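You operate a simulated robot arm through the tools that you are given. There is no shell and no other tool. Be economical: measure what you need, move in short steps, check, and stop when the job is done.

The job below is to be done with a simulated two-armed robot. You get a single attempt, and the scene is never put back.

Task
Take the green pad and leave it on the clear reference disc. Put one of the scratch standards from the top of the store bench on the orange filter there. Fetch the pad carton and set it on the top of the tool cart. Put the teal tag labelled "hold" from the top of the small table on the stock card there and the teal tag labelled "60 deg" on the teal lens there. The order is free. Set down upright: teal tag.

Only the result counts: the job must be done as asked and must still hold three seconds after the hand-in. Knocking over, shifting, dropping, spilling or breaking anything else fails it.

Robot
Two 7-joint arms with two-finger grippers on one trunk, on a base that drives. Base frame: it is fixed to the floor where the robot stands at the start and does not move with it; the origin is under the middle of the robot, x ahead of it, y to its left, z up; the surface under the hand at the start is at about z = 0.8. Lengths are in m, angles in degrees, forces in N, time in s.
The left shoulder is at the start at [0.05, 0.191, 1.092], the right one opposite. With the tool pointing down near the work surface each hand reaches from about 0.22 to 0.74 m from the robot's upright axis, wherever it stands, measured 20 degrees to its own side. Places, roughly: clear reference disc [4.5, 0.75, 0.5]; green pad (8x8x2 cm) [0.7, 0.1, 0.8]; orange filter [6.25, 1, 0.75]; pad carton [1.25, 2.5, 1]; scratch standard [6.25, 1.25, 0.75]; stock card [1, 2.5, 1]; teal lens [1, 2.5, 1]; teal tag [1, 2.75, 1]; top of the tool cart [3.8, 3.4, 0.9]. Payload 2.69 kg a hand.
Tool frame (each hand has its own): the origin (TCP) lies between the finger pads and is the grasp point; the fingertips stand 0.02 m ahead of it; z points along the fingers, y is the line along which they close. The gripper opens to 0.1 m. The gripper's body begins 0.063 m behind the TCP.
Orientation is that of the tool frame in the base frame, as a unit quaternion [w, x, y, z]. With the fingers straight down and closing along the base's y, the tool's x points along the base's -x, its y along +y and its z along -z.

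Tools
- The arms move only by the tool drive_tool. It takes "left_series", "right_series" or both (then of equal length, played together; a hand with none holds still); each is a list of rows, each an object (a shift or turn left out is 0, a gripper value left out holds the last) with "offset": the shift along the tool's x, y, z in units of 300 mm (1.0 is 300 mm), a list of three; "rot": the turn, a rotation vector about the tool's x, y, z in units of 180 degrees (1.0 is 180 degrees), a list of three; "fingers": the opening, from 0 (shut) to 1 (fully open). In form: [{"offset": [dx, dy, dz], "rot": [ax, ay, az], "fingers": fingers}, ...]. A call has 1 to 20 rows; each row is the pose to reach, as a shift and turn from the pose commanded when the call began, along the tool's axes at that moment. A call with a number of a shift or a turn outside -1 to 1 is refused whole. Rows are played at 5 a second. More than 0.05 m and 8.6 degrees between two rows, or a gripper value outside its range, and nothing of the call is played. Where a pose cannot be reached the arm comes as near as it can. A force on the tool above 40 N (or 10 N above the force at the start of the call, whichever is more), or a blocked arm, ends the call early, and 0.2 s more pass. The fingers move at their own pace (about 0.153 m/s each) and stop on an object; they squeeze with about 24 N. The grip force told is the motor's: it shows also when the fingers shut on nothing. Time passes only in rows, and 0.2 s behind the last, so rows that repeat a pose let the fingers close. The reply holds the time, the measured pose of the TCP, the force on the tool along the base axes, the opening and the grip force, in the units named above and with some noise, with the torque about the TCP (base axes, N m) and any sound that the robot's microphone picked up.
- Cameras (640 x 400 px; columns grow to the right, rows downward): "scene" is now at [0.1327, 0.0218, 1.2717]; the picture's right is [0.30, -0.95, 0.00], its down [-0.45, -0.14, -0.88] and it looks along [0.84, 0.26, -0.47] (base axes); focal length 250 px, centre (320, 200). "left" rides on the left gripper at [0.07, 0.019, -0.099] in its tool frame; the picture's right is [-0.26, 0.97, 0.00], its down [-0.75, -0.20, -0.63] and it looks along [-0.61, -0.16, 0.78] (tool axes); focal length 230 px, centre (320, 200). "right" rides on the right gripper at [0.07, -0.019, -0.099] in its tool frame; the picture's right is [0.26, 0.97, 0.00], its down [-0.75, 0.20, -0.63] and it looks along [-0.61, 0.16, 0.78] (tool axes); focal length 230 px, centre (320, 200).
- grab_frame(camera): a new picture of that camera. No time passes.
- slide_trunk(by): slides the trunk up (or, below 0, down) by that many m; the arms and the scene camera ride with it, the base frame stays. It gives what a move gives, with no picture.
- steer(legs): drives the robot by 1 to 6 legs, each [ahead, left, turn to the left] in m, m and degrees, along the robot's own axes; the way and the turn of a leg run together, so that a leg with both is an arc; at most 1.5 m and 180 degrees a leg. The arms and the cameras ride along, it lands a little off, and it stops where it bumps. It gives what a move gives.
- head_to(pan, tilt): turns the head with the scene camera to pan (to the left, within 80 degrees either way) and tilt (down, from -29 to 69), counted from straight ahead of the robot. It gives what a move gives.
- pixel_to_xyz(camera, pixels): for up to 12 pixels [column, row] of the newest picture of that camera ("zoom" is the newest enlarged one), the place [x, y, z] in the base frame of the surface seen there, good to about 0.003 m, but the place of the scene camera against the robot may be out by one fixed shift of up to 0.012 m in any direction. No time passes.
- zoom(camera, box): a new picture of the part [left, top, right, bottom] of that camera's present view, enlarged. No time passes.
- hand_in(): hands the job in; it is judged then, once.

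Keep the steps short. Do not move on a guess: measure, check each grasp and each placing, and mend mistakes. In all there are 110 turns and 108 pictures (those below and enlarged ones count). Leave the grippers open and the arms clear of the work at the hand-in unless told otherwise, and finish with a single line.

The tools are called after ">>>" by a JSON object that holds its "method" and its "body". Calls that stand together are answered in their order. drive_tool: Moves the arms, as the interface text tells. Its arguments: {"type":"object","properties":{"left_series":{"type":"array"},"right_series":{"type":"array"}},"required":[]} The other tools are called the same way: slide_trunk (by) slides the trunk up or down; steer (legs) drives the base; head_to (pan, tilt) turns the head that bears the scene camera; grab_frame (camera) takes a picture; pixel_to_xyz (camera, pixels) gives the place of the surface under pixels of a picture; zoom (camera, box) takes an enlarged picture of a part of a camera's view; hand_in () hands the job in.

At the start:

```text
t: 0.0
left_ee_pos: [0.3741, 0.2395, 1.0342]
left_ee_rot: [0.0, -0.001, 1.0, -0.001]
left_force: [-0.1, 1.0, -0.5]
left_wrist_torque: [0.02, 0.04, 0.02]
left_finger_gap: 0.1001
left_finger_force: 0.0
right_ee_pos: [0.4377, -0.082, 1.0911]
right_ee_rot: [0.0, 0.0, 1.0, 0.0]
right_force: [0.5, 0.0, -0.5]
right_wrist_torque: [-0.01, -0.03, -0.01]
right_finger_gap: 0.1
right_finger_force: 0.1
trunk travel left (down, up): [-0.15, 0.173]
robot x, y, heading: [-0.0004, 0.0016, 0.1]
head pan, tilt: [17.4, 28.2]
```

scene: 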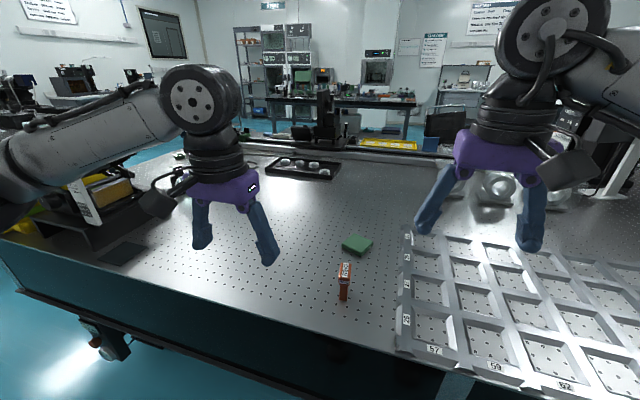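
right: 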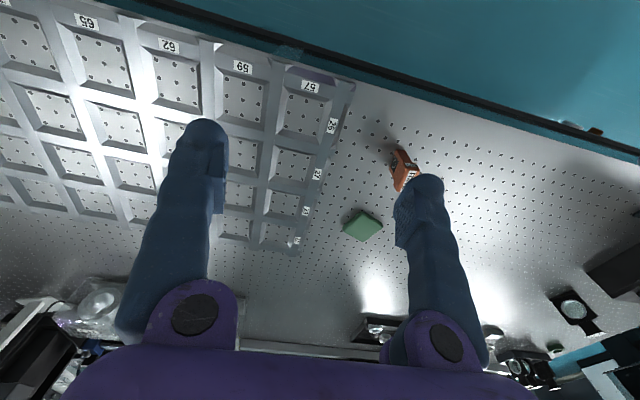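
left: 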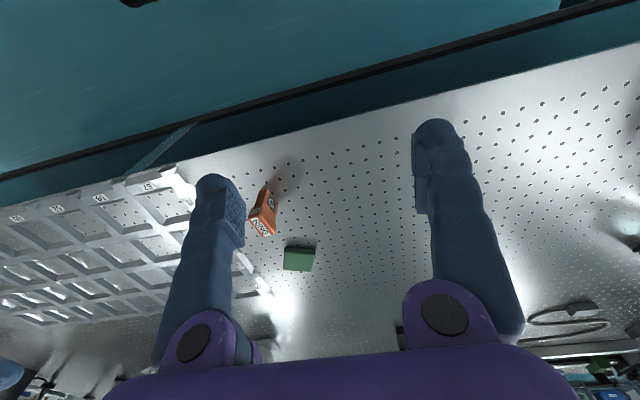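

I see the green pad at about (357,245) in the scene view. I'll enlarge it and measure its top.

>>> {"method": "zoom", "body": {"camera": "scene", "box": [290, 210, 430, 310]}}

>>> {"method": "pixel_to_xyz", "body": {"camera": "scene", "pixels": [[357, 242], [343, 242], [372, 241], [353, 235], [361, 251], [343, 268], [343, 296], [400, 300]]}}

>>> {"method": "pixel_to_xyz", "body": {"camera": "right", "pixels": [[362, 224], [346, 228], [362, 211], [380, 223], [362, 238], [404, 170]]}}

>>> {"method": "pixel_to_xyz", "body": {"camera": "left", "pixels": [[299, 255], [285, 247], [313, 248], [284, 267], [312, 268], [262, 225]]}}

```text
4.00 times, centred on (360, 260) of scene
```

zoom: 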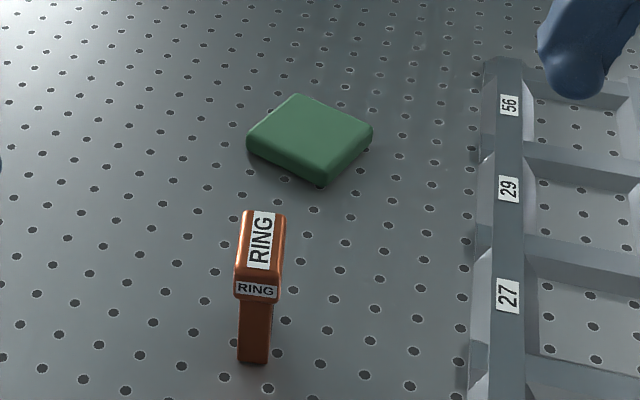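

```text
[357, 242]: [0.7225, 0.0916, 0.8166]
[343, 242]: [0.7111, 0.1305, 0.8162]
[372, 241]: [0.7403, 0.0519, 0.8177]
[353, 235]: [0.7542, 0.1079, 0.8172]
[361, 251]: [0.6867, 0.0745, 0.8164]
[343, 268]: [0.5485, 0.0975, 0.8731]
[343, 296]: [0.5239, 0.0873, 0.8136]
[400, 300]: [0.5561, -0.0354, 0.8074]
```

```text
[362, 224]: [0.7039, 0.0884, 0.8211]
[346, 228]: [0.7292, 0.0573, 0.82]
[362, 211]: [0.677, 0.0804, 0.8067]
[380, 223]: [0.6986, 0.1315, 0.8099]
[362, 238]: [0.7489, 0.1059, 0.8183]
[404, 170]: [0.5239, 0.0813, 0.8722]
```

```text
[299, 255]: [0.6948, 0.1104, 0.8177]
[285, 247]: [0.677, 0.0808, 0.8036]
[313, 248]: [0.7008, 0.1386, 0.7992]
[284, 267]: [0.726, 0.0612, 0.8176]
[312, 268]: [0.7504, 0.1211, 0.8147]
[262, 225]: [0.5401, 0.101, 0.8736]
```

The pad's centre is near (0.713, 0.094) by the wrist camera, and the scene camera reads about 1 cm further in x. Before moving I'll look around to the left to learn the driving space, and measure the bench edge.

>>> {"method": "pixel_to_xyz", "body": {"camera": "scene", "pixels": [[120, 312], [300, 355], [160, 163], [300, 170], [30, 340], [100, 350], [230, 130], [380, 130], [100, 100]]}}

>>> {"method": "head_to", "body": {"pan": 70, "tilt": 25}}

>>> {"method": "grab_frame", "body": {"camera": "scene"}}

```text
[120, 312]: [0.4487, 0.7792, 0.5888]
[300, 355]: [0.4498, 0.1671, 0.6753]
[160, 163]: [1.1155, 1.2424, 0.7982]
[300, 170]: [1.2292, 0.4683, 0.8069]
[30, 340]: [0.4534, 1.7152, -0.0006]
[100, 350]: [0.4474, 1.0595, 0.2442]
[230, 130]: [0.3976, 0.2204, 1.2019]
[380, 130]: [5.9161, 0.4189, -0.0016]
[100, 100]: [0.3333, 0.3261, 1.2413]
```

```text
t: 1.2
left_ee_pos: [0.3759, 0.2398, 1.0361]
left_ee_rot: [0.0, -0.001, 1.0, 0.0]
left_force: [-0.1, 0.8, -0.1]
left_wrist_torque: [0.03, 0.03, 0.0]
left_finger_gap: 0.0999
left_finger_force: 0.1
right_ee_pos: [0.4375, -0.0802, 1.0909]
right_ee_rot: [0.001, 0.001, 1.0, 0.0]
right_force: [1.0, -0.3, 0.6]
right_wrist_torque: [0.01, -0.01, 0.02]
right_finger_gap: 0.0998
right_finger_force: 0.0
trunk travel left (down, up): [-0.15, 0.173]
robot x, y, heading: [-0.0022, -0.0022, -0.1]
head pan, tilt: [70.0, 25.0]
```

```text
103 pictures are left
```

scene: 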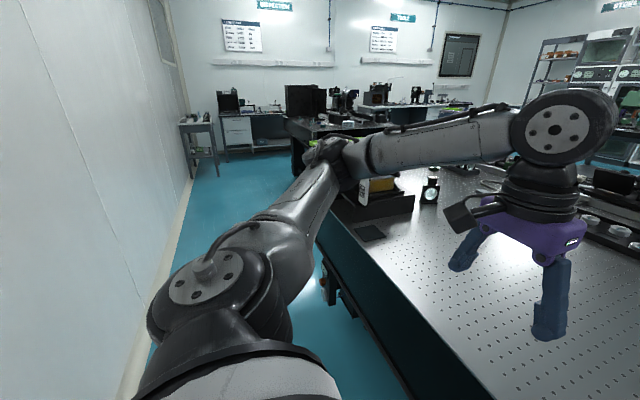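

The bench front is at x=0.45. The pad is at the edge of the left hand's reach, so I'll drive ahead 0.06 m before picking it.

>>> {"method": "steer", "body": {"legs": [[0.06, 0, 0]]}}

>>> {"method": "head_to", "body": {"pan": 10, "tilt": 40}}

```text
t: 2.2
left_ee_pos: [0.4365, 0.2394, 1.0349]
left_ee_rot: [0.0, -0.001, 1.0, -0.001]
left_force: [0.0, 0.6, -0.8]
left_wrist_torque: [0.02, 0.01, -0.01]
left_finger_gap: 0.1
left_finger_force: 0.1
right_ee_pos: [0.4982, -0.0803, 1.091]
right_ee_rot: [0.0, 0.0, 1.0, -0.001]
right_force: [0.3, -0.4, 0.2]
right_wrist_torque: [-0.02, 0.04, -0.02]
right_finger_gap: 0.0999
right_finger_force: 0.1
trunk travel left (down, up): [-0.15, 0.173]
robot x, y, heading: [0.0591, -0.0026, -0.2]
head pan, tilt: [70.0, 25.0]
```

```text
t: 3.5
left_ee_pos: [0.4354, 0.2386, 1.0353]
left_ee_rot: [-0.001, 0.0, 1.0, 0.0]
left_force: [0.0, -0.1, 0.0]
left_wrist_torque: [0.0, 0.03, 0.01]
left_finger_gap: 0.1003
left_finger_force: 0.0
right_ee_pos: [0.4981, -0.0801, 1.0911]
right_ee_rot: [0.0, 0.0, 1.0, 0.0]
right_force: [0.1, 0.0, -0.5]
right_wrist_torque: [0.02, -0.01, -0.02]
right_finger_gap: 0.0997
right_finger_force: 0.1
trunk travel left (down, up): [-0.15, 0.173]
robot x, y, heading: [0.0606, 0.0025, -0.3]
head pan, tilt: [10.0, 40.0]
```

Moving the left hand above the pad at z≈0.93, turned 24° to line up with its sides.

>>> {"method": "drive_tool", "body": {"left_series": [{"offset": [-0.115, -0.06, 0], "rot": [0, 0, 0.017], "fingers": 1}, {"offset": [-0.23, -0.12, 0.0], "rot": [0, 0, 0.034]}, {"offset": [-0.346, -0.18, 0.0], "rot": [0, 0, 0.05]}, {"offset": [-0.46, -0.24, 0.0], "rot": [0, 0, 0.067]}, {"offset": [-0.577, -0.3, 0.04], "rot": [0, 0, 0.083]}, {"offset": [-0.69, -0.36, 0.12], "rot": [0, 0, 0.1]}, {"offset": [-0.808, -0.42, 0.2], "rot": [0, 0, 0.117]}, {"offset": [-0.923, -0.483, 0.28], "rot": [0, 0, 0.133]}, {"offset": [-0.923, -0.483, 0.35], "rot": [0, 0, 0.133]}, {"offset": [-0.923, -0.483, 0.35], "rot": [0, 0, 0.133]}]}}

>>> {"method": "grab_frame", "body": {"camera": "left"}}

```text
t: 5.7
left_ee_pos: [0.7135, 0.0937, 0.9319]
left_ee_rot: [0.0, 0.208, 0.978, 0.0]
left_force: [-0.2, -0.3, -0.2]
left_wrist_torque: [0.02, -0.01, 0.0]
left_finger_gap: 0.0999
left_finger_force: 0.1
right_ee_pos: [0.497, -0.0812, 1.09]
right_ee_rot: [0.0, 0.0, 1.0, 0.0]
right_force: [0.1, 0.0, -0.7]
right_wrist_torque: [0.03, -0.02, -0.03]
right_finger_gap: 0.1002
right_finger_force: 0.0
trunk travel left (down, up): [-0.15, 0.173]
robot x, y, heading: [0.0592, -0.0027, -0.0]
head pan, tilt: [10.0, 40.0]
```

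```text
102 pictures are left
```

left: 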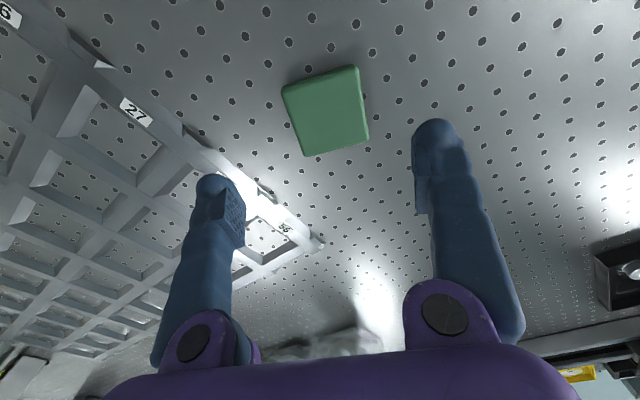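

Measuring the pad's corners in this closer view.

>>> {"method": "pixel_to_xyz", "body": {"camera": "left", "pixels": [[286, 90], [354, 70], [364, 136], [308, 152], [325, 111], [400, 300], [322, 60]]}}

```text
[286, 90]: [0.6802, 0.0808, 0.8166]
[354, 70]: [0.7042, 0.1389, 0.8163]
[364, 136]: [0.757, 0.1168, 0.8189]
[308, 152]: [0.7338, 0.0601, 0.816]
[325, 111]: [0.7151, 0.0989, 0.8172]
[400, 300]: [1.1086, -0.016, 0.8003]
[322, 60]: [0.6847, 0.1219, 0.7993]
```

The pad's centre is (0.719, 0.099), with its sides at 67°, so the turn is right. I'll correct by 7 mm, descend to z≈0.825 and close.

>>> {"method": "drive_tool", "body": {"left_series": [{"offset": [-0.008, 0.0235, 0.1]}, {"offset": [-0.008, 0.0235, 0.2]}, {"offset": [-0.008, 0.0235, 0.29]}, {"offset": [-0.008, 0.0235, 0.357]}, {"offset": [-0.008, 0.0235, 0.357]}, {"offset": [-0.008, 0.0235, 0.357], "fingers": 0.3}, {"offset": [-0.008, 0.0235, 0.357], "fingers": 0.3}, {"offset": [-0.008, 0.0235, 0.357], "fingers": 0.3}]}}

```text
t: 7.5
left_ee_pos: [0.7177, 0.1009, 0.8237]
left_ee_rot: [0.0, 0.206, 0.979, 0.0]
left_force: [-0.9, -0.3, 0.1]
left_wrist_torque: [0.04, 0.0, -0.02]
left_finger_gap: 0.0683
left_finger_force: 24.8
right_ee_pos: [0.4983, -0.0812, 1.0909]
right_ee_rot: [0.0, 0.0, 1.0, -0.001]
right_force: [-0.1, 0.9, -0.8]
right_wrist_torque: [0.01, -0.02, -0.02]
right_finger_gap: 0.0999
right_finger_force: 0.1
trunk travel left (down, up): [-0.15, 0.173]
robot x, y, heading: [0.0613, 0.0022, 0.2]
head pan, tilt: [10.0, 40.0]
```

Gripped (gap 0.068, 24.8 N). Lifting, then drawing the hand back towards the robot.

>>> {"method": "drive_tool", "body": {"left_series": [{"offset": [0, 0, -0.14], "fingers": 0.3}, {"offset": [0, 0, -0.28]}, {"offset": [0, 0, -0.42]}, {"offset": [0, 0, -0.56]}, {"offset": [0, 0, -0.7]}, {"offset": [0, 0, -0.83]}, {"offset": [0.138, 0.017, -0.83]}, {"offset": [0.276, 0.034, -0.83]}, {"offset": [0.414, 0.05, -0.83]}, {"offset": [0.552, 0.067, -0.83]}, {"offset": [0.69, 0.084, -0.83]}, {"offset": [0.828, 0.1, -0.83]}, {"offset": [0.965, 0.118, -0.83]}, {"offset": [0.965, 0.118, -0.83]}]}}

>>> {"method": "grab_frame", "body": {"camera": "left"}}

>>> {"method": "head_to", "body": {"pan": 80, "tilt": 45}}

>>> {"method": "grab_frame", "body": {"camera": "scene"}}

```text
t: 10.5
left_ee_pos: [0.7066, 0.2337, 1.147]
left_ee_rot: [-0.002, 0.207, 0.978, 0.0]
left_force: [0.6, -0.8, 0.0]
left_wrist_torque: [0.04, 0.05, 0.04]
left_finger_gap: 0.0684
left_finger_force: 23.7
left hand out of reach, approached as far as the arm can: row 6, 7, 8, 9, 10, 11, 12, 13, 14
right_ee_pos: [0.4988, -0.0825, 1.0904]
right_ee_rot: [0.0, 0.0, 1.0, 0.001]
right_force: [-0.3, -0.5, -0.1]
right_wrist_torque: [0.03, 0.06, 0.01]
right_finger_gap: 0.0999
right_finger_force: 0.0
trunk travel left (down, up): [-0.15, 0.173]
robot x, y, heading: [0.061, -0.0003, 0.0]
head pan, tilt: [10.0, 40.0]
```

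```text
101 pictures are left
```

left: 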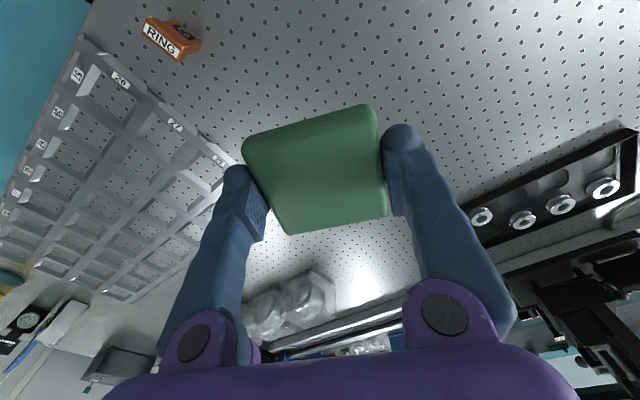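

```text
t: 11.9
left_ee_pos: [0.7056, 0.2351, 1.1458]
left_ee_rot: [0.001, 0.205, 0.979, 0.0]
left_force: [-0.6, -0.3, -0.3]
left_wrist_torque: [0.0, -0.01, 0.0]
left_finger_gap: 0.0682
left_finger_force: 23.7
right_ee_pos: [0.4991, -0.0808, 1.09]
right_ee_rot: [0.0, 0.0, 1.0, 0.0]
right_force: [-0.3, 0.5, 0.7]
right_wrist_torque: [-0.01, -0.03, -0.01]
right_finger_gap: 0.1001
right_finger_force: 0.1
trunk travel left (down, up): [-0.15, 0.173]
robot x, y, heading: [0.0592, 0.0004, -0.0]
head pan, tilt: [80.0, 45.0]
```

```text
100 pictures are left
```

scene: 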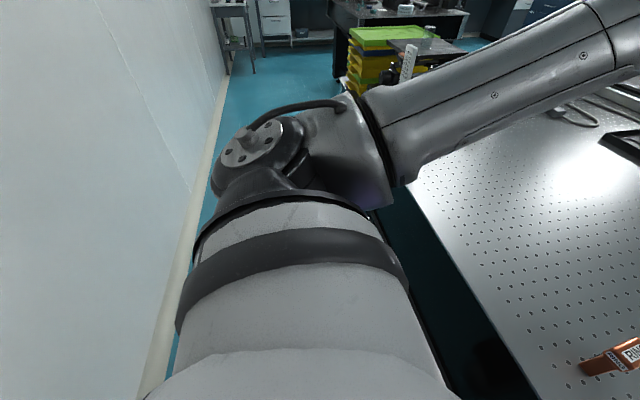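

The pad is held but the arm stalled near full stretch at (0.706, 0.235, 1.147). I'll try a small step back and down.

>>> {"method": "drive_tool", "body": {"left_series": [{"offset": [0.0, 0, 0.1], "fingers": 0.3}, {"offset": [0.0, 0, 0.2]}, {"offset": [0.0, 0, 0.3]}]}}

```text
t: 12.7
left_ee_pos: [0.7296, 0.2368, 1.0824]
left_ee_rot: [-0.001, 0.206, 0.979, -0.001]
left_force: [0.2, -0.1, -0.2]
left_wrist_torque: [0.0, 0.02, 0.01]
left_finger_gap: 0.0681
left_finger_force: 23.8
left hand out of reach, approached as far as the arm can: row 1, 2, 3
right_ee_pos: [0.4975, -0.0815, 1.0908]
right_ee_rot: [-0.001, 0.0, 1.0, 0.001]
right_force: [-0.3, -1.5, -0.7]
right_wrist_torque: [0.0, 0.02, -0.01]
right_finger_gap: 0.1
right_finger_force: 0.0
trunk travel left (down, up): [-0.15, 0.173]
robot x, y, heading: [0.0606, 0.0007, 0.2]
head pan, tilt: [80.0, 45.0]
```

>>> {"method": "drive_tool", "body": {"left_series": [{"offset": [0.1, 0, 0.06], "fingers": 0.3}, {"offset": [0.2, 0, 0.12]}, {"offset": [0.3, 0.0, 0.18]}]}}

```text
t: 13.5
left_ee_pos: [0.7318, 0.2484, 1.0755]
left_ee_rot: [-0.001, 0.206, 0.979, -0.001]
left_force: [-0.1, 0.6, -0.6]
left_wrist_torque: [0.02, -0.01, 0.01]
left_finger_gap: 0.0684
left_finger_force: 23.6
left hand out of reach, approached as far as the arm can: row 1, 2, 3
right_ee_pos: [0.4978, -0.082, 1.0907]
right_ee_rot: [0.0, 0.0, 1.0, 0.0]
right_force: [-0.5, 0.4, 0.4]
right_wrist_torque: [0.0, 0.01, 0.0]
right_finger_gap: 0.0998
right_finger_force: 0.1
trunk travel left (down, up): [-0.15, 0.173]
robot x, y, heading: [0.0638, -0.0004, -0.4]
head pan, tilt: [80.0, 45.0]
```

The arm seems stuck in a stretched posture; I'll look at it.

>>> {"method": "head_to", "body": {"pan": 25, "tilt": 15}}

>>> {"method": "grab_frame", "body": {"camera": "scene"}}

```text
t: 14.7
left_ee_pos: [0.7334, 0.2472, 1.0758]
left_ee_rot: [-0.001, 0.206, 0.979, -0.001]
left_force: [-0.6, -0.1, -0.8]
left_wrist_torque: [0.04, 0.03, -0.01]
left_finger_gap: 0.0682
left_finger_force: 24.0
right_ee_pos: [0.4989, -0.081, 1.0909]
right_ee_rot: [0.0, 0.0, 1.0, 0.001]
right_force: [1.1, -0.1, -0.2]
right_wrist_torque: [0.01, 0.02, 0.0]
right_finger_gap: 0.0998
right_finger_force: 0.0
trunk travel left (down, up): [-0.15, 0.173]
robot x, y, heading: [0.0593, -0.0046, 0.2]
head pan, tilt: [25.0, 15.0]
```

```text
99 pictures are left
```

scene: 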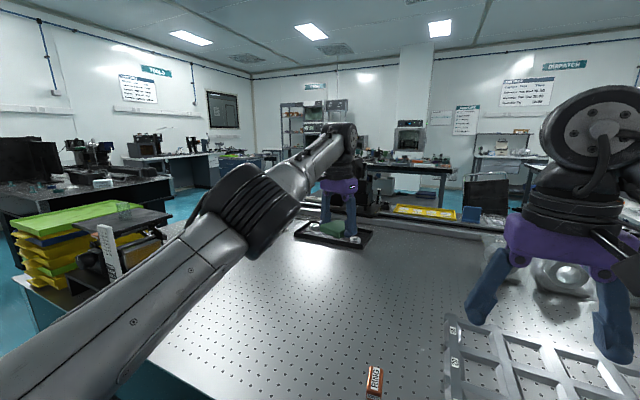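

The elbow is fully straight. A downward step should let it bend again; I'll go in small moves.

>>> {"method": "drive_tool", "body": {"left_series": [{"offset": [0.0, 0, 0.1], "fingers": 0.3}, {"offset": [0.0, 0, 0.2]}, {"offset": [0.0, 0, 0.2]}]}}

```text
t: 15.5
left_ee_pos: [0.7479, 0.2478, 1.0174]
left_ee_rot: [-0.001, 0.206, 0.979, 0.0]
left_force: [0.4, 0.5, 0.7]
left_wrist_torque: [0.0, -0.02, 0.01]
left_finger_gap: 0.0683
left_finger_force: 23.7
left hand out of reach, approached as far as the arm can: row 1, 2, 3
right_ee_pos: [0.4962, -0.081, 1.0912]
right_ee_rot: [-0.001, 0.0, 1.0, 0.0]
right_force: [-0.3, 0.2, -1.1]
right_wrist_torque: [0.02, -0.01, -0.02]
right_finger_gap: 0.1
right_finger_force: 0.1
trunk travel left (down, up): [-0.15, 0.173]
robot x, y, heading: [0.0619, -0.0008, 0.2]
head pan, tilt: [25.0, 15.0]
```

>>> {"method": "drive_tool", "body": {"left_series": [{"offset": [0.1, 0, 0.1], "fingers": 0.3}, {"offset": [0.14, 0, 0.2]}, {"offset": [0.14, 0, 0.25]}, {"offset": [0.14, 0, 0.25]}, {"offset": [0.14, 0, 0.25]}, {"offset": [0.14, 0, 0.25]}, {"offset": [0.14, 0, 0.25]}, {"offset": [0.14, 0, 0.25]}]}}

```text
t: 17.3
left_ee_pos: [0.7572, 0.262, 0.9542]
left_ee_rot: [-0.001, 0.206, 0.978, -0.001]
left_force: [-0.2, 0.5, -0.1]
left_wrist_torque: [0.01, -0.03, 0.03]
left_finger_gap: 0.0683
left_finger_force: 24.2
left hand out of reach, approached as far as the arm can: row 1, 2, 3, 4, 5, 6, 7, 8
right_ee_pos: [0.4979, -0.0803, 1.0908]
right_ee_rot: [0.0, 0.0, 1.0, 0.0]
right_force: [-0.1, 0.1, -0.2]
right_wrist_torque: [0.01, -0.01, 0.0]
right_finger_gap: 0.1
right_finger_force: 0.1
trunk travel left (down, up): [-0.15, 0.173]
robot x, y, heading: [0.0621, 0.0025, -0.1]
head pan, tilt: [25.0, 15.0]
```

The reached pose is clearly the new reference. The elbow sits to the left, so moving right should flex it; I'll go back to the known reachable spot near (0.70, 0.10, 0.93).

>>> {"method": "drive_tool", "body": {"left_series": [{"offset": [-0.013, -0.11, 0.02], "fingers": 0.3}, {"offset": [-0.026, -0.22, 0.04]}, {"offset": [-0.04, -0.33, 0.06]}, {"offset": [-0.052, -0.44, 0.08]}, {"offset": [-0.065, -0.555, 0.08]}, {"offset": [-0.065, -0.555, 0.08]}, {"offset": [-0.065, -0.555, 0.08]}]}}

```text
t: 18.9
left_ee_pos: [0.71, 0.103, 0.9298]
left_ee_rot: [0.001, 0.206, 0.979, -0.001]
left_force: [0.3, 0.0, 0.2]
left_wrist_torque: [-0.01, -0.01, 0.02]
left_finger_gap: 0.0683
left_finger_force: 24.0
left hand out of reach, approached as far as the arm can: row 1, 2, 3
right_ee_pos: [0.4981, -0.0811, 1.0896]
right_ee_rot: [0.0, 0.0, 1.0, 0.0]
right_force: [-0.2, 0.0, 0.2]
right_wrist_torque: [0.0, 0.0, 0.01]
right_finger_gap: 0.1001
right_finger_force: 0.1
trunk travel left (down, up): [-0.15, 0.173]
robot x, y, heading: [0.0571, 0.0038, 0.1]
head pan, tilt: [25.0, 15.0]
```

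Freed. Now retracting inwards first while rising slightly.

>>> {"method": "drive_tool", "body": {"left_series": [{"offset": [0.13, 0.004, -0.03], "fingers": 0.3}, {"offset": [0.26, 0.008, -0.08]}, {"offset": [0.39, 0.012, -0.13]}, {"offset": [0.53, 0.016, -0.18]}, {"offset": [0.66, 0.02, -0.23]}, {"offset": [0.79, 0.024, -0.27]}, {"offset": [0.925, 0.027, -0.3]}, {"offset": [0.925, 0.027, -0.3]}]}}

```text
t: 20.7
left_ee_pos: [0.4561, 0.2217, 1.0209]
left_ee_rot: [0.0, 0.206, 0.979, 0.0]
left_force: [-0.3, 1.1, 0.0]
left_wrist_torque: [-0.02, 0.01, 0.0]
left_finger_gap: 0.0684
left_finger_force: 24.3
right_ee_pos: [0.4979, -0.0816, 1.0905]
right_ee_rot: [0.0, 0.0, 1.0, 0.0]
right_force: [-0.3, -0.7, -0.5]
right_wrist_torque: [0.02, -0.03, 0.02]
right_finger_gap: 0.1001
right_finger_force: 0.1
trunk travel left (down, up): [-0.15, 0.173]
robot x, y, heading: [0.058, 0.002, -0.1]
head pan, tilt: [25.0, 15.0]
```

Pad in hand near the body. Now looking left along the aisle to plan the drive.

>>> {"method": "head_to", "body": {"pan": 65, "tilt": 12}}

>>> {"method": "grab_frame", "body": {"camera": "scene"}}

>>> {"method": "pixel_to_xyz", "body": {"camera": "scene", "pixels": [[100, 250], [180, 200], [200, 125], [220, 170], [250, 135], [330, 130], [300, 200], [300, 150], [350, 140], [400, 180], [380, 200], [420, 120]]}}

```text
t: 21.8
left_ee_pos: [0.4573, 0.2227, 1.0193]
left_ee_rot: [0.0, 0.207, 0.978, 0.001]
left_force: [-0.1, -0.5, -0.2]
left_wrist_torque: [0.02, 0.0, 0.02]
left_finger_gap: 0.0683
left_finger_force: 24.0
right_ee_pos: [0.4981, -0.0812, 1.091]
right_ee_rot: [0.0, 0.0, 1.0, 0.0]
right_force: [0.0, -0.2, -0.6]
right_wrist_torque: [0.04, 0.0, -0.02]
right_finger_gap: 0.1001
right_finger_force: 0.1
trunk travel left (down, up): [-0.15, 0.173]
robot x, y, heading: [0.059, -0.0017, -0.0]
head pan, tilt: [65.0, 12.0]
```

```text
98 pictures are left
```

scene: 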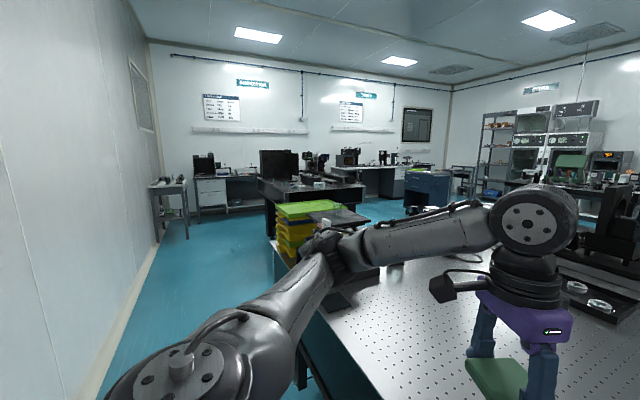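

```text
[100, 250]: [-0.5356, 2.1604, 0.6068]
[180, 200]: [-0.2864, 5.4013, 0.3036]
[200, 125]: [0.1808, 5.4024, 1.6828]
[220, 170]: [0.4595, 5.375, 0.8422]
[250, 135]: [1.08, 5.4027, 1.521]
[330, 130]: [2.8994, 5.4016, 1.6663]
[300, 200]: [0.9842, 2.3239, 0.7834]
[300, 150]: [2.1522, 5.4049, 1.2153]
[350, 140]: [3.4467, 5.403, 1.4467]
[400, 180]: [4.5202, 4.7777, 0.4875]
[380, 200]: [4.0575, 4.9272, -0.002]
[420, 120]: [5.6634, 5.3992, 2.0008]
```

>>> {"method": "zoom", "body": {"camera": "scene", "box": [240, 160, 400, 260]}}

>>> {"method": "pixel_to_xyz", "body": {"camera": "scene", "pixels": [[310, 207], [340, 215], [360, 218], [325, 225], [345, 205], [280, 235], [310, 183], [355, 195], [330, 205]]}}

```text
4.00 times, centred on (320, 210) of scene
```

zoom: 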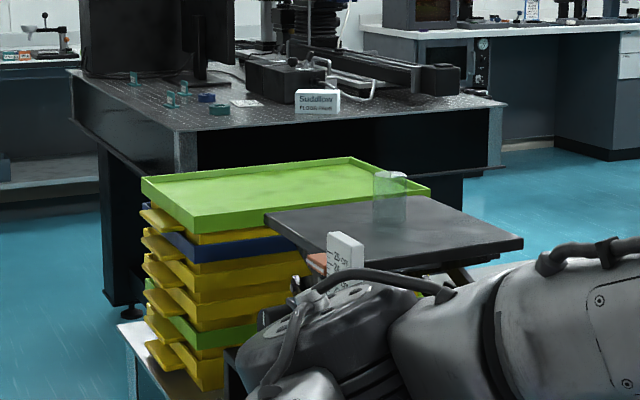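

```text
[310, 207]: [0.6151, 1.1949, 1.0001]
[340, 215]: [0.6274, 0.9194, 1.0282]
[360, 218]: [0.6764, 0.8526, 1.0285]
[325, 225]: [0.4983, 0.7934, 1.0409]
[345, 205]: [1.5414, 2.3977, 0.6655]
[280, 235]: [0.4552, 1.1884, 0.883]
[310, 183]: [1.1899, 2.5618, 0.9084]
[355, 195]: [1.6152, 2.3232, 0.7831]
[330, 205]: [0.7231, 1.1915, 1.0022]
```

The black breadboard table behind holds the teal tags and a white "Suddlow" box. Measuring its corners and the objects through this enlarged view.

>>> {"method": "pixel_to_xyz", "body": {"camera": "zoom", "pixels": [[80, 80], [183, 128], [495, 105], [135, 78], [170, 98], [183, 88], [219, 109], [245, 103], [318, 100], [105, 300], [207, 97], [250, 320]]}}

>>> {"method": "steer", "body": {"legs": [[-0.06, 0, 0], [0, 0, 90]]}}

>>> {"method": "head_to", "body": {"pan": -25, "tilt": 20}}

>>> {"method": "grab_frame", "body": {"camera": "scene"}}

```text
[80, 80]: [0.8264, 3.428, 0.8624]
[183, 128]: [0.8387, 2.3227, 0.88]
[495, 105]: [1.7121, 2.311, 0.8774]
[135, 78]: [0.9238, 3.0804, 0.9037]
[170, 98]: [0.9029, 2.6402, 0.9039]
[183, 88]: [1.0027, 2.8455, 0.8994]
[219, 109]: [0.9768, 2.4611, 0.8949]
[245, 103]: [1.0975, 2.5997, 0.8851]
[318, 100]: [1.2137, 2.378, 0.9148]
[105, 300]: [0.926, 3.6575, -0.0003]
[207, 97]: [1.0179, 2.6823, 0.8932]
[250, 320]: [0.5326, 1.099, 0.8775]
```

```text
t: 26.7
left_ee_pos: [-0.211, 0.3974, 1.0198]
left_ee_rot: [-0.003, -0.538, 0.843, 0.001]
left_force: [-0.3, -0.3, -0.1]
left_wrist_torque: [0.01, 0.02, 0.02]
left_finger_gap: 0.068
left_finger_force: 23.5
right_ee_pos: [0.0875, 0.4382, 1.0914]
right_ee_rot: [-0.001, -0.706, 0.709, 0.001]
right_force: [-0.3, 0.4, -0.2]
right_wrist_torque: [-0.01, 0.07, 0.01]
right_finger_gap: 0.1
right_finger_force: 0.1
trunk travel left (down, up): [-0.15, 0.173]
robot x, y, heading: [0.0067, -0.0007, 90.0]
head pan, tilt: [65.0, 12.0]
stopped in leg 2: the robot was blocked; the commanded pose is now the measured one
```

```text
t: 28.4
left_ee_pos: [-0.212, 0.3983, 1.0192]
left_ee_rot: [-0.004, -0.54, 0.842, -0.001]
left_force: [0.2, -0.2, 1.0]
left_wrist_torque: [-0.01, 0.0, -0.01]
left_finger_gap: 0.0681
left_finger_force: 24.3
right_ee_pos: [0.0871, 0.4396, 1.0903]
right_ee_rot: [-0.002, -0.706, 0.708, 0.001]
right_force: [0.3, -0.2, 0.4]
right_wrist_torque: [-0.01, -0.01, -0.02]
right_finger_gap: 0.1
right_finger_force: 0.1
trunk travel left (down, up): [-0.15, 0.173]
robot x, y, heading: [-0.0007, -0.0006, 89.8]
head pan, tilt: [-25.0, 20.0]
```

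```text
96 pictures are left
```

scene: 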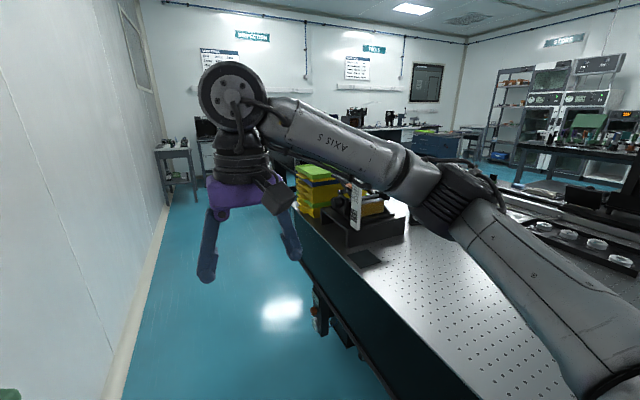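

The turn ended reported "blocked" although the heading is 90°. Checking heights of the items at the bench end that the right elbow will pass.

>>> {"method": "pixel_to_xyz", "body": {"camera": "scene", "pixels": [[357, 188], [357, 220], [318, 170], [330, 215], [375, 235], [300, 300], [440, 205], [400, 165], [345, 140], [235, 85], [365, 258], [315, 310]]}}

>>> {"method": "head_to", "body": {"pan": 80, "tilt": 30}}

>>> {"method": "grab_frame", "body": {"camera": "scene"}}

```text
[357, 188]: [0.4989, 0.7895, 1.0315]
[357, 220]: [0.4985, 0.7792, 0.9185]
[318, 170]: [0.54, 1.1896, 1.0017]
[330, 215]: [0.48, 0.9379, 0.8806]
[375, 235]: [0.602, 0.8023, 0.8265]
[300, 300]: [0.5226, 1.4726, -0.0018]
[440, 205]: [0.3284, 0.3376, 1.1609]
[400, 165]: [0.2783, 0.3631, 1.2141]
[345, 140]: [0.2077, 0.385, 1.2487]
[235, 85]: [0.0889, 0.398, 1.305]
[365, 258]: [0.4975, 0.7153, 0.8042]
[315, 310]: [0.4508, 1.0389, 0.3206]
```

```text
t: 30.2
left_ee_pos: [-0.2116, 0.3963, 1.0194]
left_ee_rot: [-0.003, -0.539, 0.842, 0.0]
left_force: [0.1, 0.4, -0.3]
left_wrist_torque: [-0.01, -0.01, 0.02]
left_finger_gap: 0.0678
left_finger_force: 24.8
right_ee_pos: [0.0883, 0.4396, 1.0893]
right_ee_rot: [-0.002, -0.707, 0.708, 0.001]
right_force: [-0.2, -0.6, -0.3]
right_wrist_torque: [-0.01, 0.04, 0.03]
right_finger_gap: 0.1002
right_finger_force: 0.0
trunk travel left (down, up): [-0.15, 0.173]
robot x, y, heading: [0.0021, 0.0022, 89.8]
head pan, tilt: [80.0, 30.0]
```

```text
95 pictures are left
```

scene: 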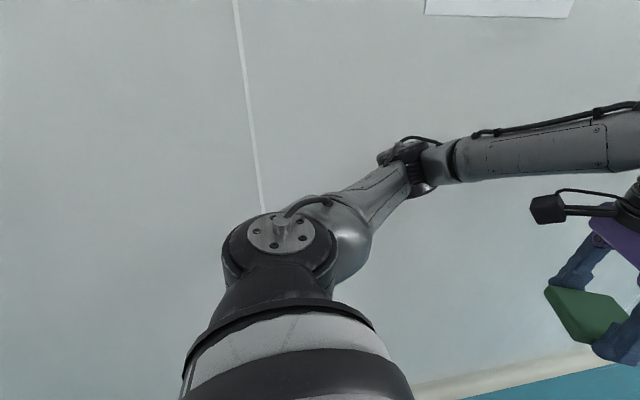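

>>> {"method": "pixel_to_xyz", "body": {"camera": "scene", "pixels": [[400, 152], [425, 185], [440, 160], [410, 175], [340, 230], [530, 100], [300, 230], [250, 100]]}}

```text
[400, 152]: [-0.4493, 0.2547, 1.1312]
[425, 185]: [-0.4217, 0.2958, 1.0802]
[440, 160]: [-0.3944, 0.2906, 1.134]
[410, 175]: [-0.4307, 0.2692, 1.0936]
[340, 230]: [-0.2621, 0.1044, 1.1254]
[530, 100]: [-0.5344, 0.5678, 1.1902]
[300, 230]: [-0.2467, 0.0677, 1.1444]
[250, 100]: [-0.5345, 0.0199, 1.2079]
```

The left elbow is about 6 cm from the wall, so I'll drift right slightly while driving down the aisle.

>>> {"method": "steer", "body": {"legs": [[0.0, -0.05, 0], [1.4, 0, 0], [1.2, -0.1, 0]]}}

>>> {"method": "head_to", "body": {"pan": -65, "tilt": 20}}

>>> {"method": "grab_frame", "body": {"camera": "scene"}}

```text
t: 43.5
left_ee_pos: [-0.107, 2.9762, 1.0197]
left_ee_rot: [0.0, -0.549, 0.836, 0.0]
left_force: [0.2, 0.3, -0.9]
left_wrist_torque: [-0.01, 0.0, -0.01]
left_finger_gap: 0.0684
left_finger_force: 23.8
right_ee_pos: [0.1915, 3.0249, 1.0905]
right_ee_rot: [0.0, 0.714, -0.7, 0.0]
right_force: [0.2, -0.1, 0.4]
right_wrist_torque: [0.0, -0.05, -0.01]
right_finger_gap: 0.1
right_finger_force: 0.1
trunk travel left (down, up): [-0.15, 0.173]
robot x, y, heading: [0.1185, 2.5854, 91.1]
head pan, tilt: [80.0, 30.0]
```

```text
t: 45.8
left_ee_pos: [-0.1077, 2.9756, 1.019]
left_ee_rot: [-0.001, -0.549, 0.836, 0.0]
left_force: [-0.7, 0.6, 0.0]
left_wrist_torque: [0.0, 0.0, -0.02]
left_finger_gap: 0.0686
left_finger_force: 24.3
right_ee_pos: [0.1912, 3.0263, 1.0915]
right_ee_rot: [0.0, 0.714, -0.7, 0.0]
right_force: [0.3, -1.5, -0.4]
right_wrist_torque: [-0.01, -0.03, -0.02]
right_finger_gap: 0.1003
right_finger_force: 0.1
trunk travel left (down, up): [-0.15, 0.173]
robot x, y, heading: [0.1206, 2.5864, 91.5]
head pan, tilt: [-65.0, 20.0]
```

```text
94 pictures are left
```

scene: 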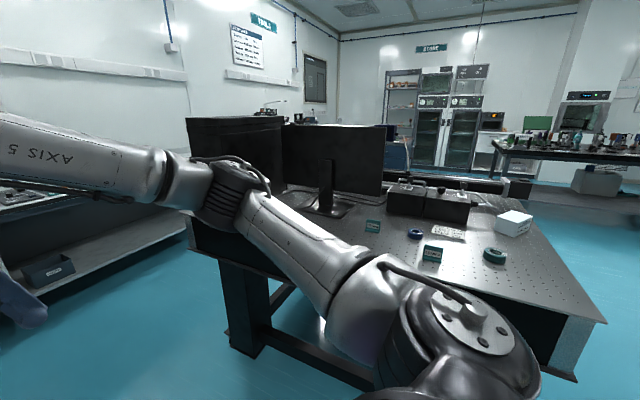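

The tags, lens, card and carton are in view. Turning right to face the table.

>>> {"method": "steer", "body": {"legs": [[0, 0, -91.3]]}}

>>> {"method": "head_to", "body": {"pan": 0, "tilt": 28}}

>>> {"method": "grab_frame", "body": {"camera": "scene"}}

```text
t: 50.1
left_ee_pos: [0.5125, 2.8069, 1.0196]
left_ee_rot: [-0.001, 0.209, 0.978, 0.0]
left_force: [-0.2, -1.1, 0.5]
left_wrist_torque: [-0.02, -0.03, 0.02]
left_finger_gap: 0.0682
left_finger_force: 24.1
right_ee_pos: [0.5564, 2.5071, 1.0913]
right_ee_rot: [-0.001, -0.003, 1.0, 0.0]
right_force: [1.0, 0.3, -0.5]
right_wrist_torque: [0.0, 0.01, -0.01]
right_finger_gap: 0.1001
right_finger_force: 0.0
trunk travel left (down, up): [-0.15, 0.173]
robot x, y, heading: [0.1223, 2.5856, 0.2]
head pan, tilt: [-65.0, 20.0]
```

```text
t: 51.5
left_ee_pos: [0.5115, 2.8069, 1.0196]
left_ee_rot: [-0.001, 0.209, 0.978, -0.001]
left_force: [-0.8, -0.2, 0.2]
left_wrist_torque: [-0.01, -0.01, 0.01]
left_finger_gap: 0.0682
left_finger_force: 24.2
right_ee_pos: [0.5577, 2.507, 1.092]
right_ee_rot: [0.0, -0.003, 1.0, 0.0]
right_force: [-0.7, 0.0, 0.3]
right_wrist_torque: [0.02, 0.0, 0.01]
right_finger_gap: 0.1
right_finger_force: 0.1
trunk travel left (down, up): [-0.15, 0.173]
robot x, y, heading: [0.1214, 2.5858, 0.2]
head pan, tilt: [0.0, 28.0]
```

```text
93 pictures are left
```

scene: 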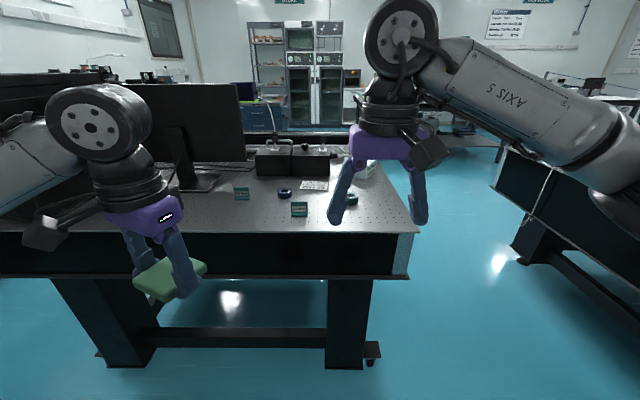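

>>> {"method": "zoom", "body": {"camera": "scene", "box": [190, 140, 430, 240]}}

>>> {"method": "pixel_to_xyz", "body": {"camera": "scene", "pixels": [[240, 120], [235, 88], [180, 100], [210, 180], [240, 193], [285, 193], [300, 209], [352, 199], [313, 185], [365, 172], [290, 165], [100, 85]]}}

```text
2.67 times, centred on (310, 190) of scene
```

zoom: 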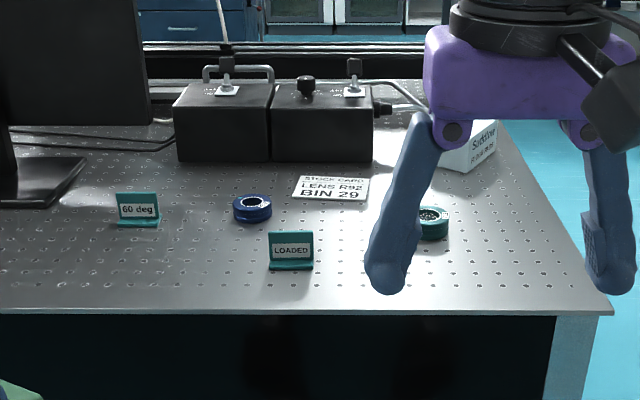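

```text
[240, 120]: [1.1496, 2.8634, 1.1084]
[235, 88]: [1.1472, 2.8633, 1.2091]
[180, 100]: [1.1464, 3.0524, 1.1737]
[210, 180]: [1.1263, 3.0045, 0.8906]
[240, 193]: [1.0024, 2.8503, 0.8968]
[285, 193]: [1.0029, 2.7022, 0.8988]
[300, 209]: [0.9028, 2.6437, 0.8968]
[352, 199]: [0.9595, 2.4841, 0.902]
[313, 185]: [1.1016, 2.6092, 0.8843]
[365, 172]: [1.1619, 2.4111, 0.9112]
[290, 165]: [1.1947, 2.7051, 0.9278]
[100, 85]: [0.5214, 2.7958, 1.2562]
```

I see "60 deg" at (1.00,2.85) and "LOADED" at (0.90,2.64); the third tag, near (0.92,3.08), is hidden behind the left arm. I'll draw the left hand (pad) in by 10 cm and then drive ahead 0.28.

>>> {"method": "drive_tool", "body": {"left_series": [{"offset": [0.1, -0.045, 0], "fingers": 0.3}, {"offset": [0.2, -0.09, 0]}, {"offset": [0.305, -0.136, 0]}, {"offset": [0.305, -0.136, 0]}]}}

>>> {"method": "steer", "body": {"legs": [[0.28, 0, 0]]}}

>>> {"method": "head_to", "body": {"pan": 25, "tilt": 40}}

>>> {"method": "grab_frame", "body": {"camera": "scene"}}

>>> {"method": "grab_frame", "body": {"camera": "right"}}

```text
t: 52.5
left_ee_pos: [0.4099, 2.8059, 1.0168]
left_ee_rot: [-0.001, 0.21, 0.978, -0.001]
left_force: [-0.1, -0.2, -0.4]
left_wrist_torque: [0.0, -0.01, 0.02]
left_finger_gap: 0.0682
left_finger_force: 24.0
right_ee_pos: [0.5574, 2.5066, 1.0908]
right_ee_rot: [0.0, -0.003, 1.0, 0.0]
right_force: [0.2, -0.8, 0.0]
right_wrist_torque: [0.0, -0.01, -0.01]
right_finger_gap: 0.1
right_finger_force: 0.0
trunk travel left (down, up): [-0.15, 0.173]
robot x, y, heading: [0.1203, 2.5843, 0.4]
head pan, tilt: [0.0, 28.0]
```

```text
t: 54.4
left_ee_pos: [0.692, 2.8057, 1.0173]
left_ee_rot: [0.0, 0.212, 0.977, 0.0]
left_force: [0.3, -0.8, -0.3]
left_wrist_torque: [-0.03, 0.01, 0.0]
left_finger_gap: 0.0682
left_finger_force: 24.4
right_ee_pos: [0.8378, 2.5061, 1.091]
right_ee_rot: [-0.001, -0.001, 1.0, 0.0]
right_force: [-0.2, 0.6, -0.3]
right_wrist_torque: [-0.03, 0.03, -0.01]
right_finger_gap: 0.1
right_finger_force: 0.1
trunk travel left (down, up): [-0.15, 0.173]
robot x, y, heading: [0.4029, 2.5868, 0.1]
head pan, tilt: [0.0, 28.0]
```

```text
t: 55.3
left_ee_pos: [0.6926, 2.8058, 1.018]
left_ee_rot: [0.0, 0.211, 0.977, -0.001]
left_force: [-0.4, -0.1, -0.5]
left_wrist_torque: [-0.01, -0.01, -0.03]
left_finger_gap: 0.0684
left_finger_force: 23.8
right_ee_pos: [0.8377, 2.5063, 1.0919]
right_ee_rot: [0.0, 0.0, 1.0, 0.0]
right_force: [0.1, 0.7, -0.5]
right_wrist_torque: [0.02, 0.04, -0.01]
right_finger_gap: 0.1001
right_finger_force: 0.1
trunk travel left (down, up): [-0.15, 0.173]
robot x, y, heading: [0.4011, 2.5875, 0.2]
head pan, tilt: [25.0, 40.0]
```

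```text
91 pictures are left
```

scene: 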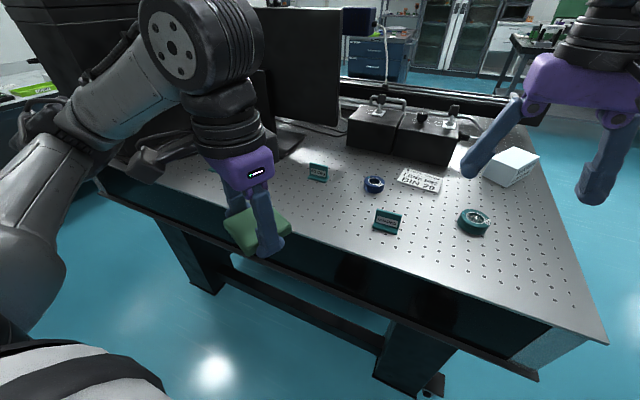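

```text
90 pictures are left
```

right: 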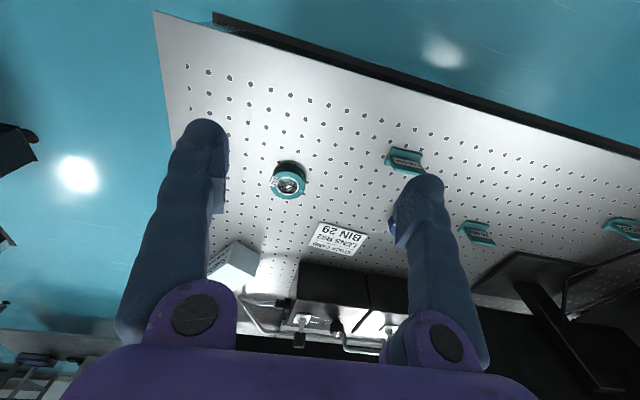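

Zooming on the lens, card and the tags in the right-hand view.

>>> {"method": "zoom", "body": {"camera": "right", "box": [250, 130, 410, 270]}}

>>> {"method": "zoom", "body": {"camera": "right", "box": [440, 190, 640, 270]}}

>>> {"method": "zoom", "body": {"camera": "scene", "box": [290, 145, 550, 255]}}

>>> {"method": "pixel_to_xyz", "body": {"camera": "right", "pixels": [[288, 186], [272, 182], [305, 182], [288, 166], [287, 199], [337, 240], [318, 224], [368, 238], [310, 247], [350, 255], [478, 233], [622, 228]]}}

```text
2.86 times, centred on (330, 200) of right
```

zoom: 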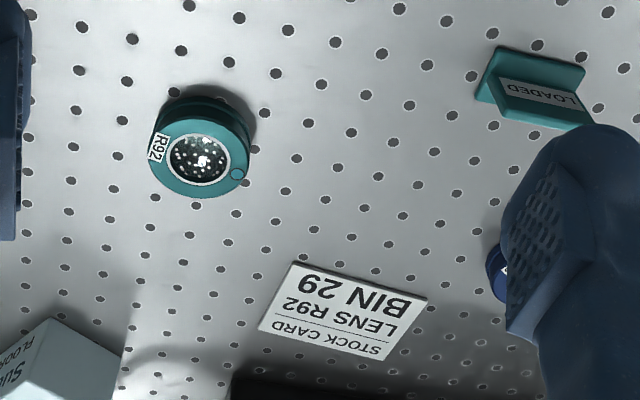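

```text
3.20 times, centred on (540, 230) of right
```

zoom: 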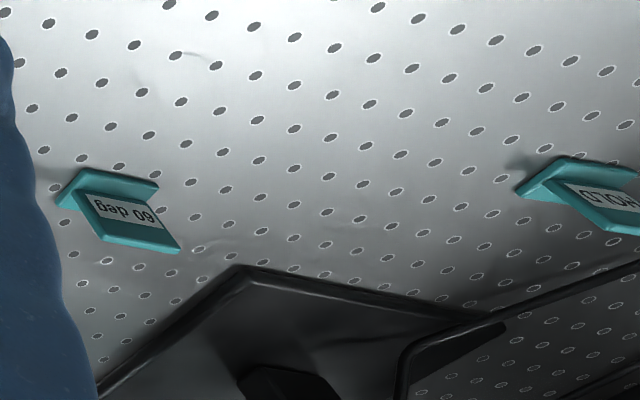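

```text
2.46 times, centred on (420, 200) of scene
```

zoom: 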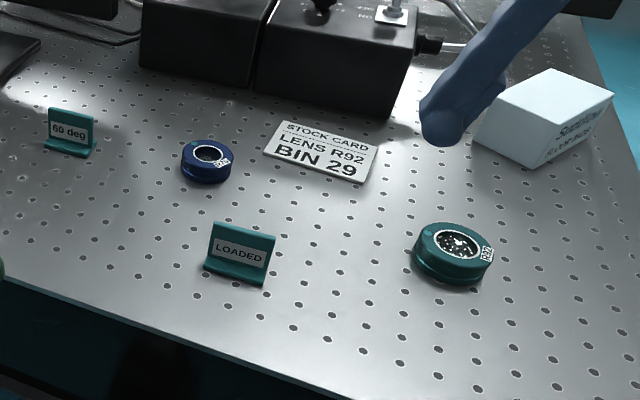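

```text
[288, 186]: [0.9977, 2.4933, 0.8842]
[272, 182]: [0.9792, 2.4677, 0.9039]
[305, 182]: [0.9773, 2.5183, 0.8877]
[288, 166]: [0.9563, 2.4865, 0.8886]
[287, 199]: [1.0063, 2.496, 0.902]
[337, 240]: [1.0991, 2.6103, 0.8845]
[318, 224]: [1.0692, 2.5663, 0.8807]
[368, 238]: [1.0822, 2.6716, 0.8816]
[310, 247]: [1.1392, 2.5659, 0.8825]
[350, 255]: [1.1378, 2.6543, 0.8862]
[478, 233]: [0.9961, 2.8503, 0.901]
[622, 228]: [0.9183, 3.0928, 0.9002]
```

Third tag reads "HOLD" at about (0.92,3.09). I'll strafe left 0.16 and turn 35° left so that the right hand reaches both tags while the pad arm stays off the table.

>>> {"method": "steer", "body": {"legs": [[0, 0.16, 0], [0, 0, 35]]}}

>>> {"method": "grab_frame", "body": {"camera": "right"}}

>>> {"method": "head_to", "body": {"pan": 0, "tilt": 40}}

>>> {"method": "grab_frame", "body": {"camera": "scene"}}

```text
t: 59.0
left_ee_pos: [0.5133, 3.0951, 1.0187]
left_ee_rot: [-0.001, -0.092, 0.996, 0.0]
left_force: [0.0, -0.2, -0.5]
left_wrist_torque: [0.0, -0.01, -0.03]
left_finger_gap: 0.0684
left_finger_force: 24.1
right_ee_pos: [0.8043, 2.934, 1.0907]
right_ee_rot: [0.0, -0.302, 0.953, 0.001]
right_force: [-0.7, 0.0, 0.9]
right_wrist_torque: [0.0, 0.01, 0.01]
right_finger_gap: 0.1002
right_finger_force: 0.1
trunk travel left (down, up): [-0.15, 0.173]
robot x, y, heading: [0.3995, 2.7462, 35.0]
head pan, tilt: [25.0, 40.0]
```

```text
86 pictures are left
```

right: 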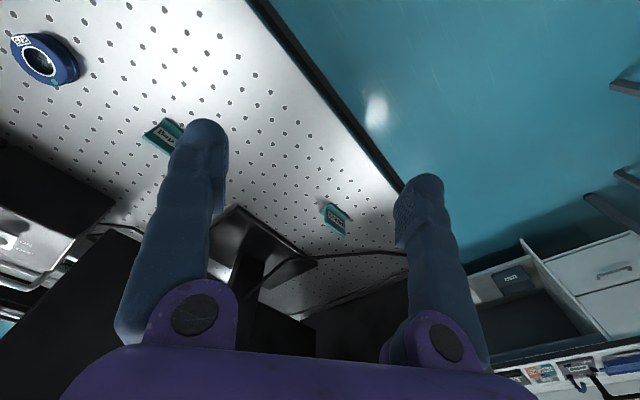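

```text
t: 59.9
left_ee_pos: [0.5131, 3.0958, 1.0172]
left_ee_rot: [-0.001, -0.091, 0.996, 0.0]
left_force: [-0.3, 0.2, -0.1]
left_wrist_torque: [0.01, 0.03, 0.0]
left_finger_gap: 0.0682
left_finger_force: 24.2
right_ee_pos: [0.8044, 2.9334, 1.0905]
right_ee_rot: [0.0, -0.301, 0.954, 0.0]
right_force: [0.0, 0.2, 0.8]
right_wrist_torque: [0.03, -0.01, 0.01]
right_finger_gap: 0.0999
right_finger_force: 0.1
trunk travel left (down, up): [-0.15, 0.173]
robot x, y, heading: [0.4003, 2.7492, 35.1]
head pan, tilt: [0.0, 40.0]
```

```text
85 pictures are left
```

scene: 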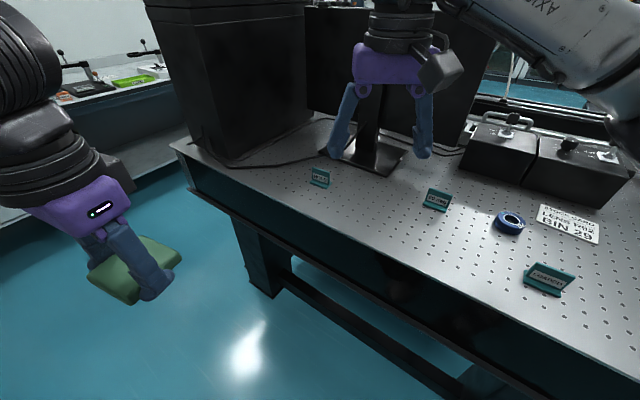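

>>> {"method": "zoom", "body": {"camera": "right", "box": [300, 190, 380, 240]}}

>>> {"method": "pixel_to_xyz", "body": {"camera": "zoom", "pixels": [[305, 155], [210, 150], [320, 90], [370, 230], [255, 290], [290, 220], [180, 110], [380, 340], [290, 250]]}}

>>> {"method": "pixel_to_xyz", "body": {"camera": "scene", "pixels": [[230, 166], [308, 116], [205, 20], [155, 10], [300, 10], [320, 178], [313, 172], [328, 174], [370, 160], [335, 152], [330, 60]]}}

```text
8.00 times, centred on (340, 215) of right
```

zoom: 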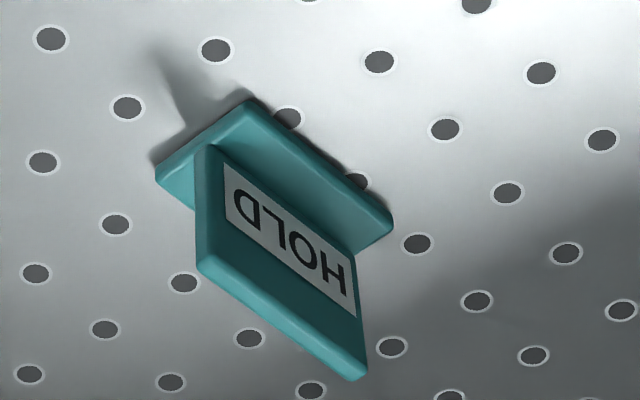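

```text
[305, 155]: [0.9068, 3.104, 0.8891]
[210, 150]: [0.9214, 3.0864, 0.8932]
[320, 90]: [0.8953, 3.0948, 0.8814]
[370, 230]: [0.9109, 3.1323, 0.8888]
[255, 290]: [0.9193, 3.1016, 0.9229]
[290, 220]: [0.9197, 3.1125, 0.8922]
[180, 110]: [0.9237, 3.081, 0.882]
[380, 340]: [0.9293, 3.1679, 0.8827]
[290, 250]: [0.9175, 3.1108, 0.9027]
```

```text
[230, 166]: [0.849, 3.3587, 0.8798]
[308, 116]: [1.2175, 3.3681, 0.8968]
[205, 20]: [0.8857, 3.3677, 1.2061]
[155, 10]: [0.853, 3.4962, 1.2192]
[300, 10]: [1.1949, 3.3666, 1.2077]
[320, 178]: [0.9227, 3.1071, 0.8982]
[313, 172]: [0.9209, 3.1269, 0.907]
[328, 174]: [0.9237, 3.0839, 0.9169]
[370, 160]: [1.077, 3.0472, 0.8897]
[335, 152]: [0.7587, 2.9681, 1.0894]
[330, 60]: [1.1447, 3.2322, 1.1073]
```

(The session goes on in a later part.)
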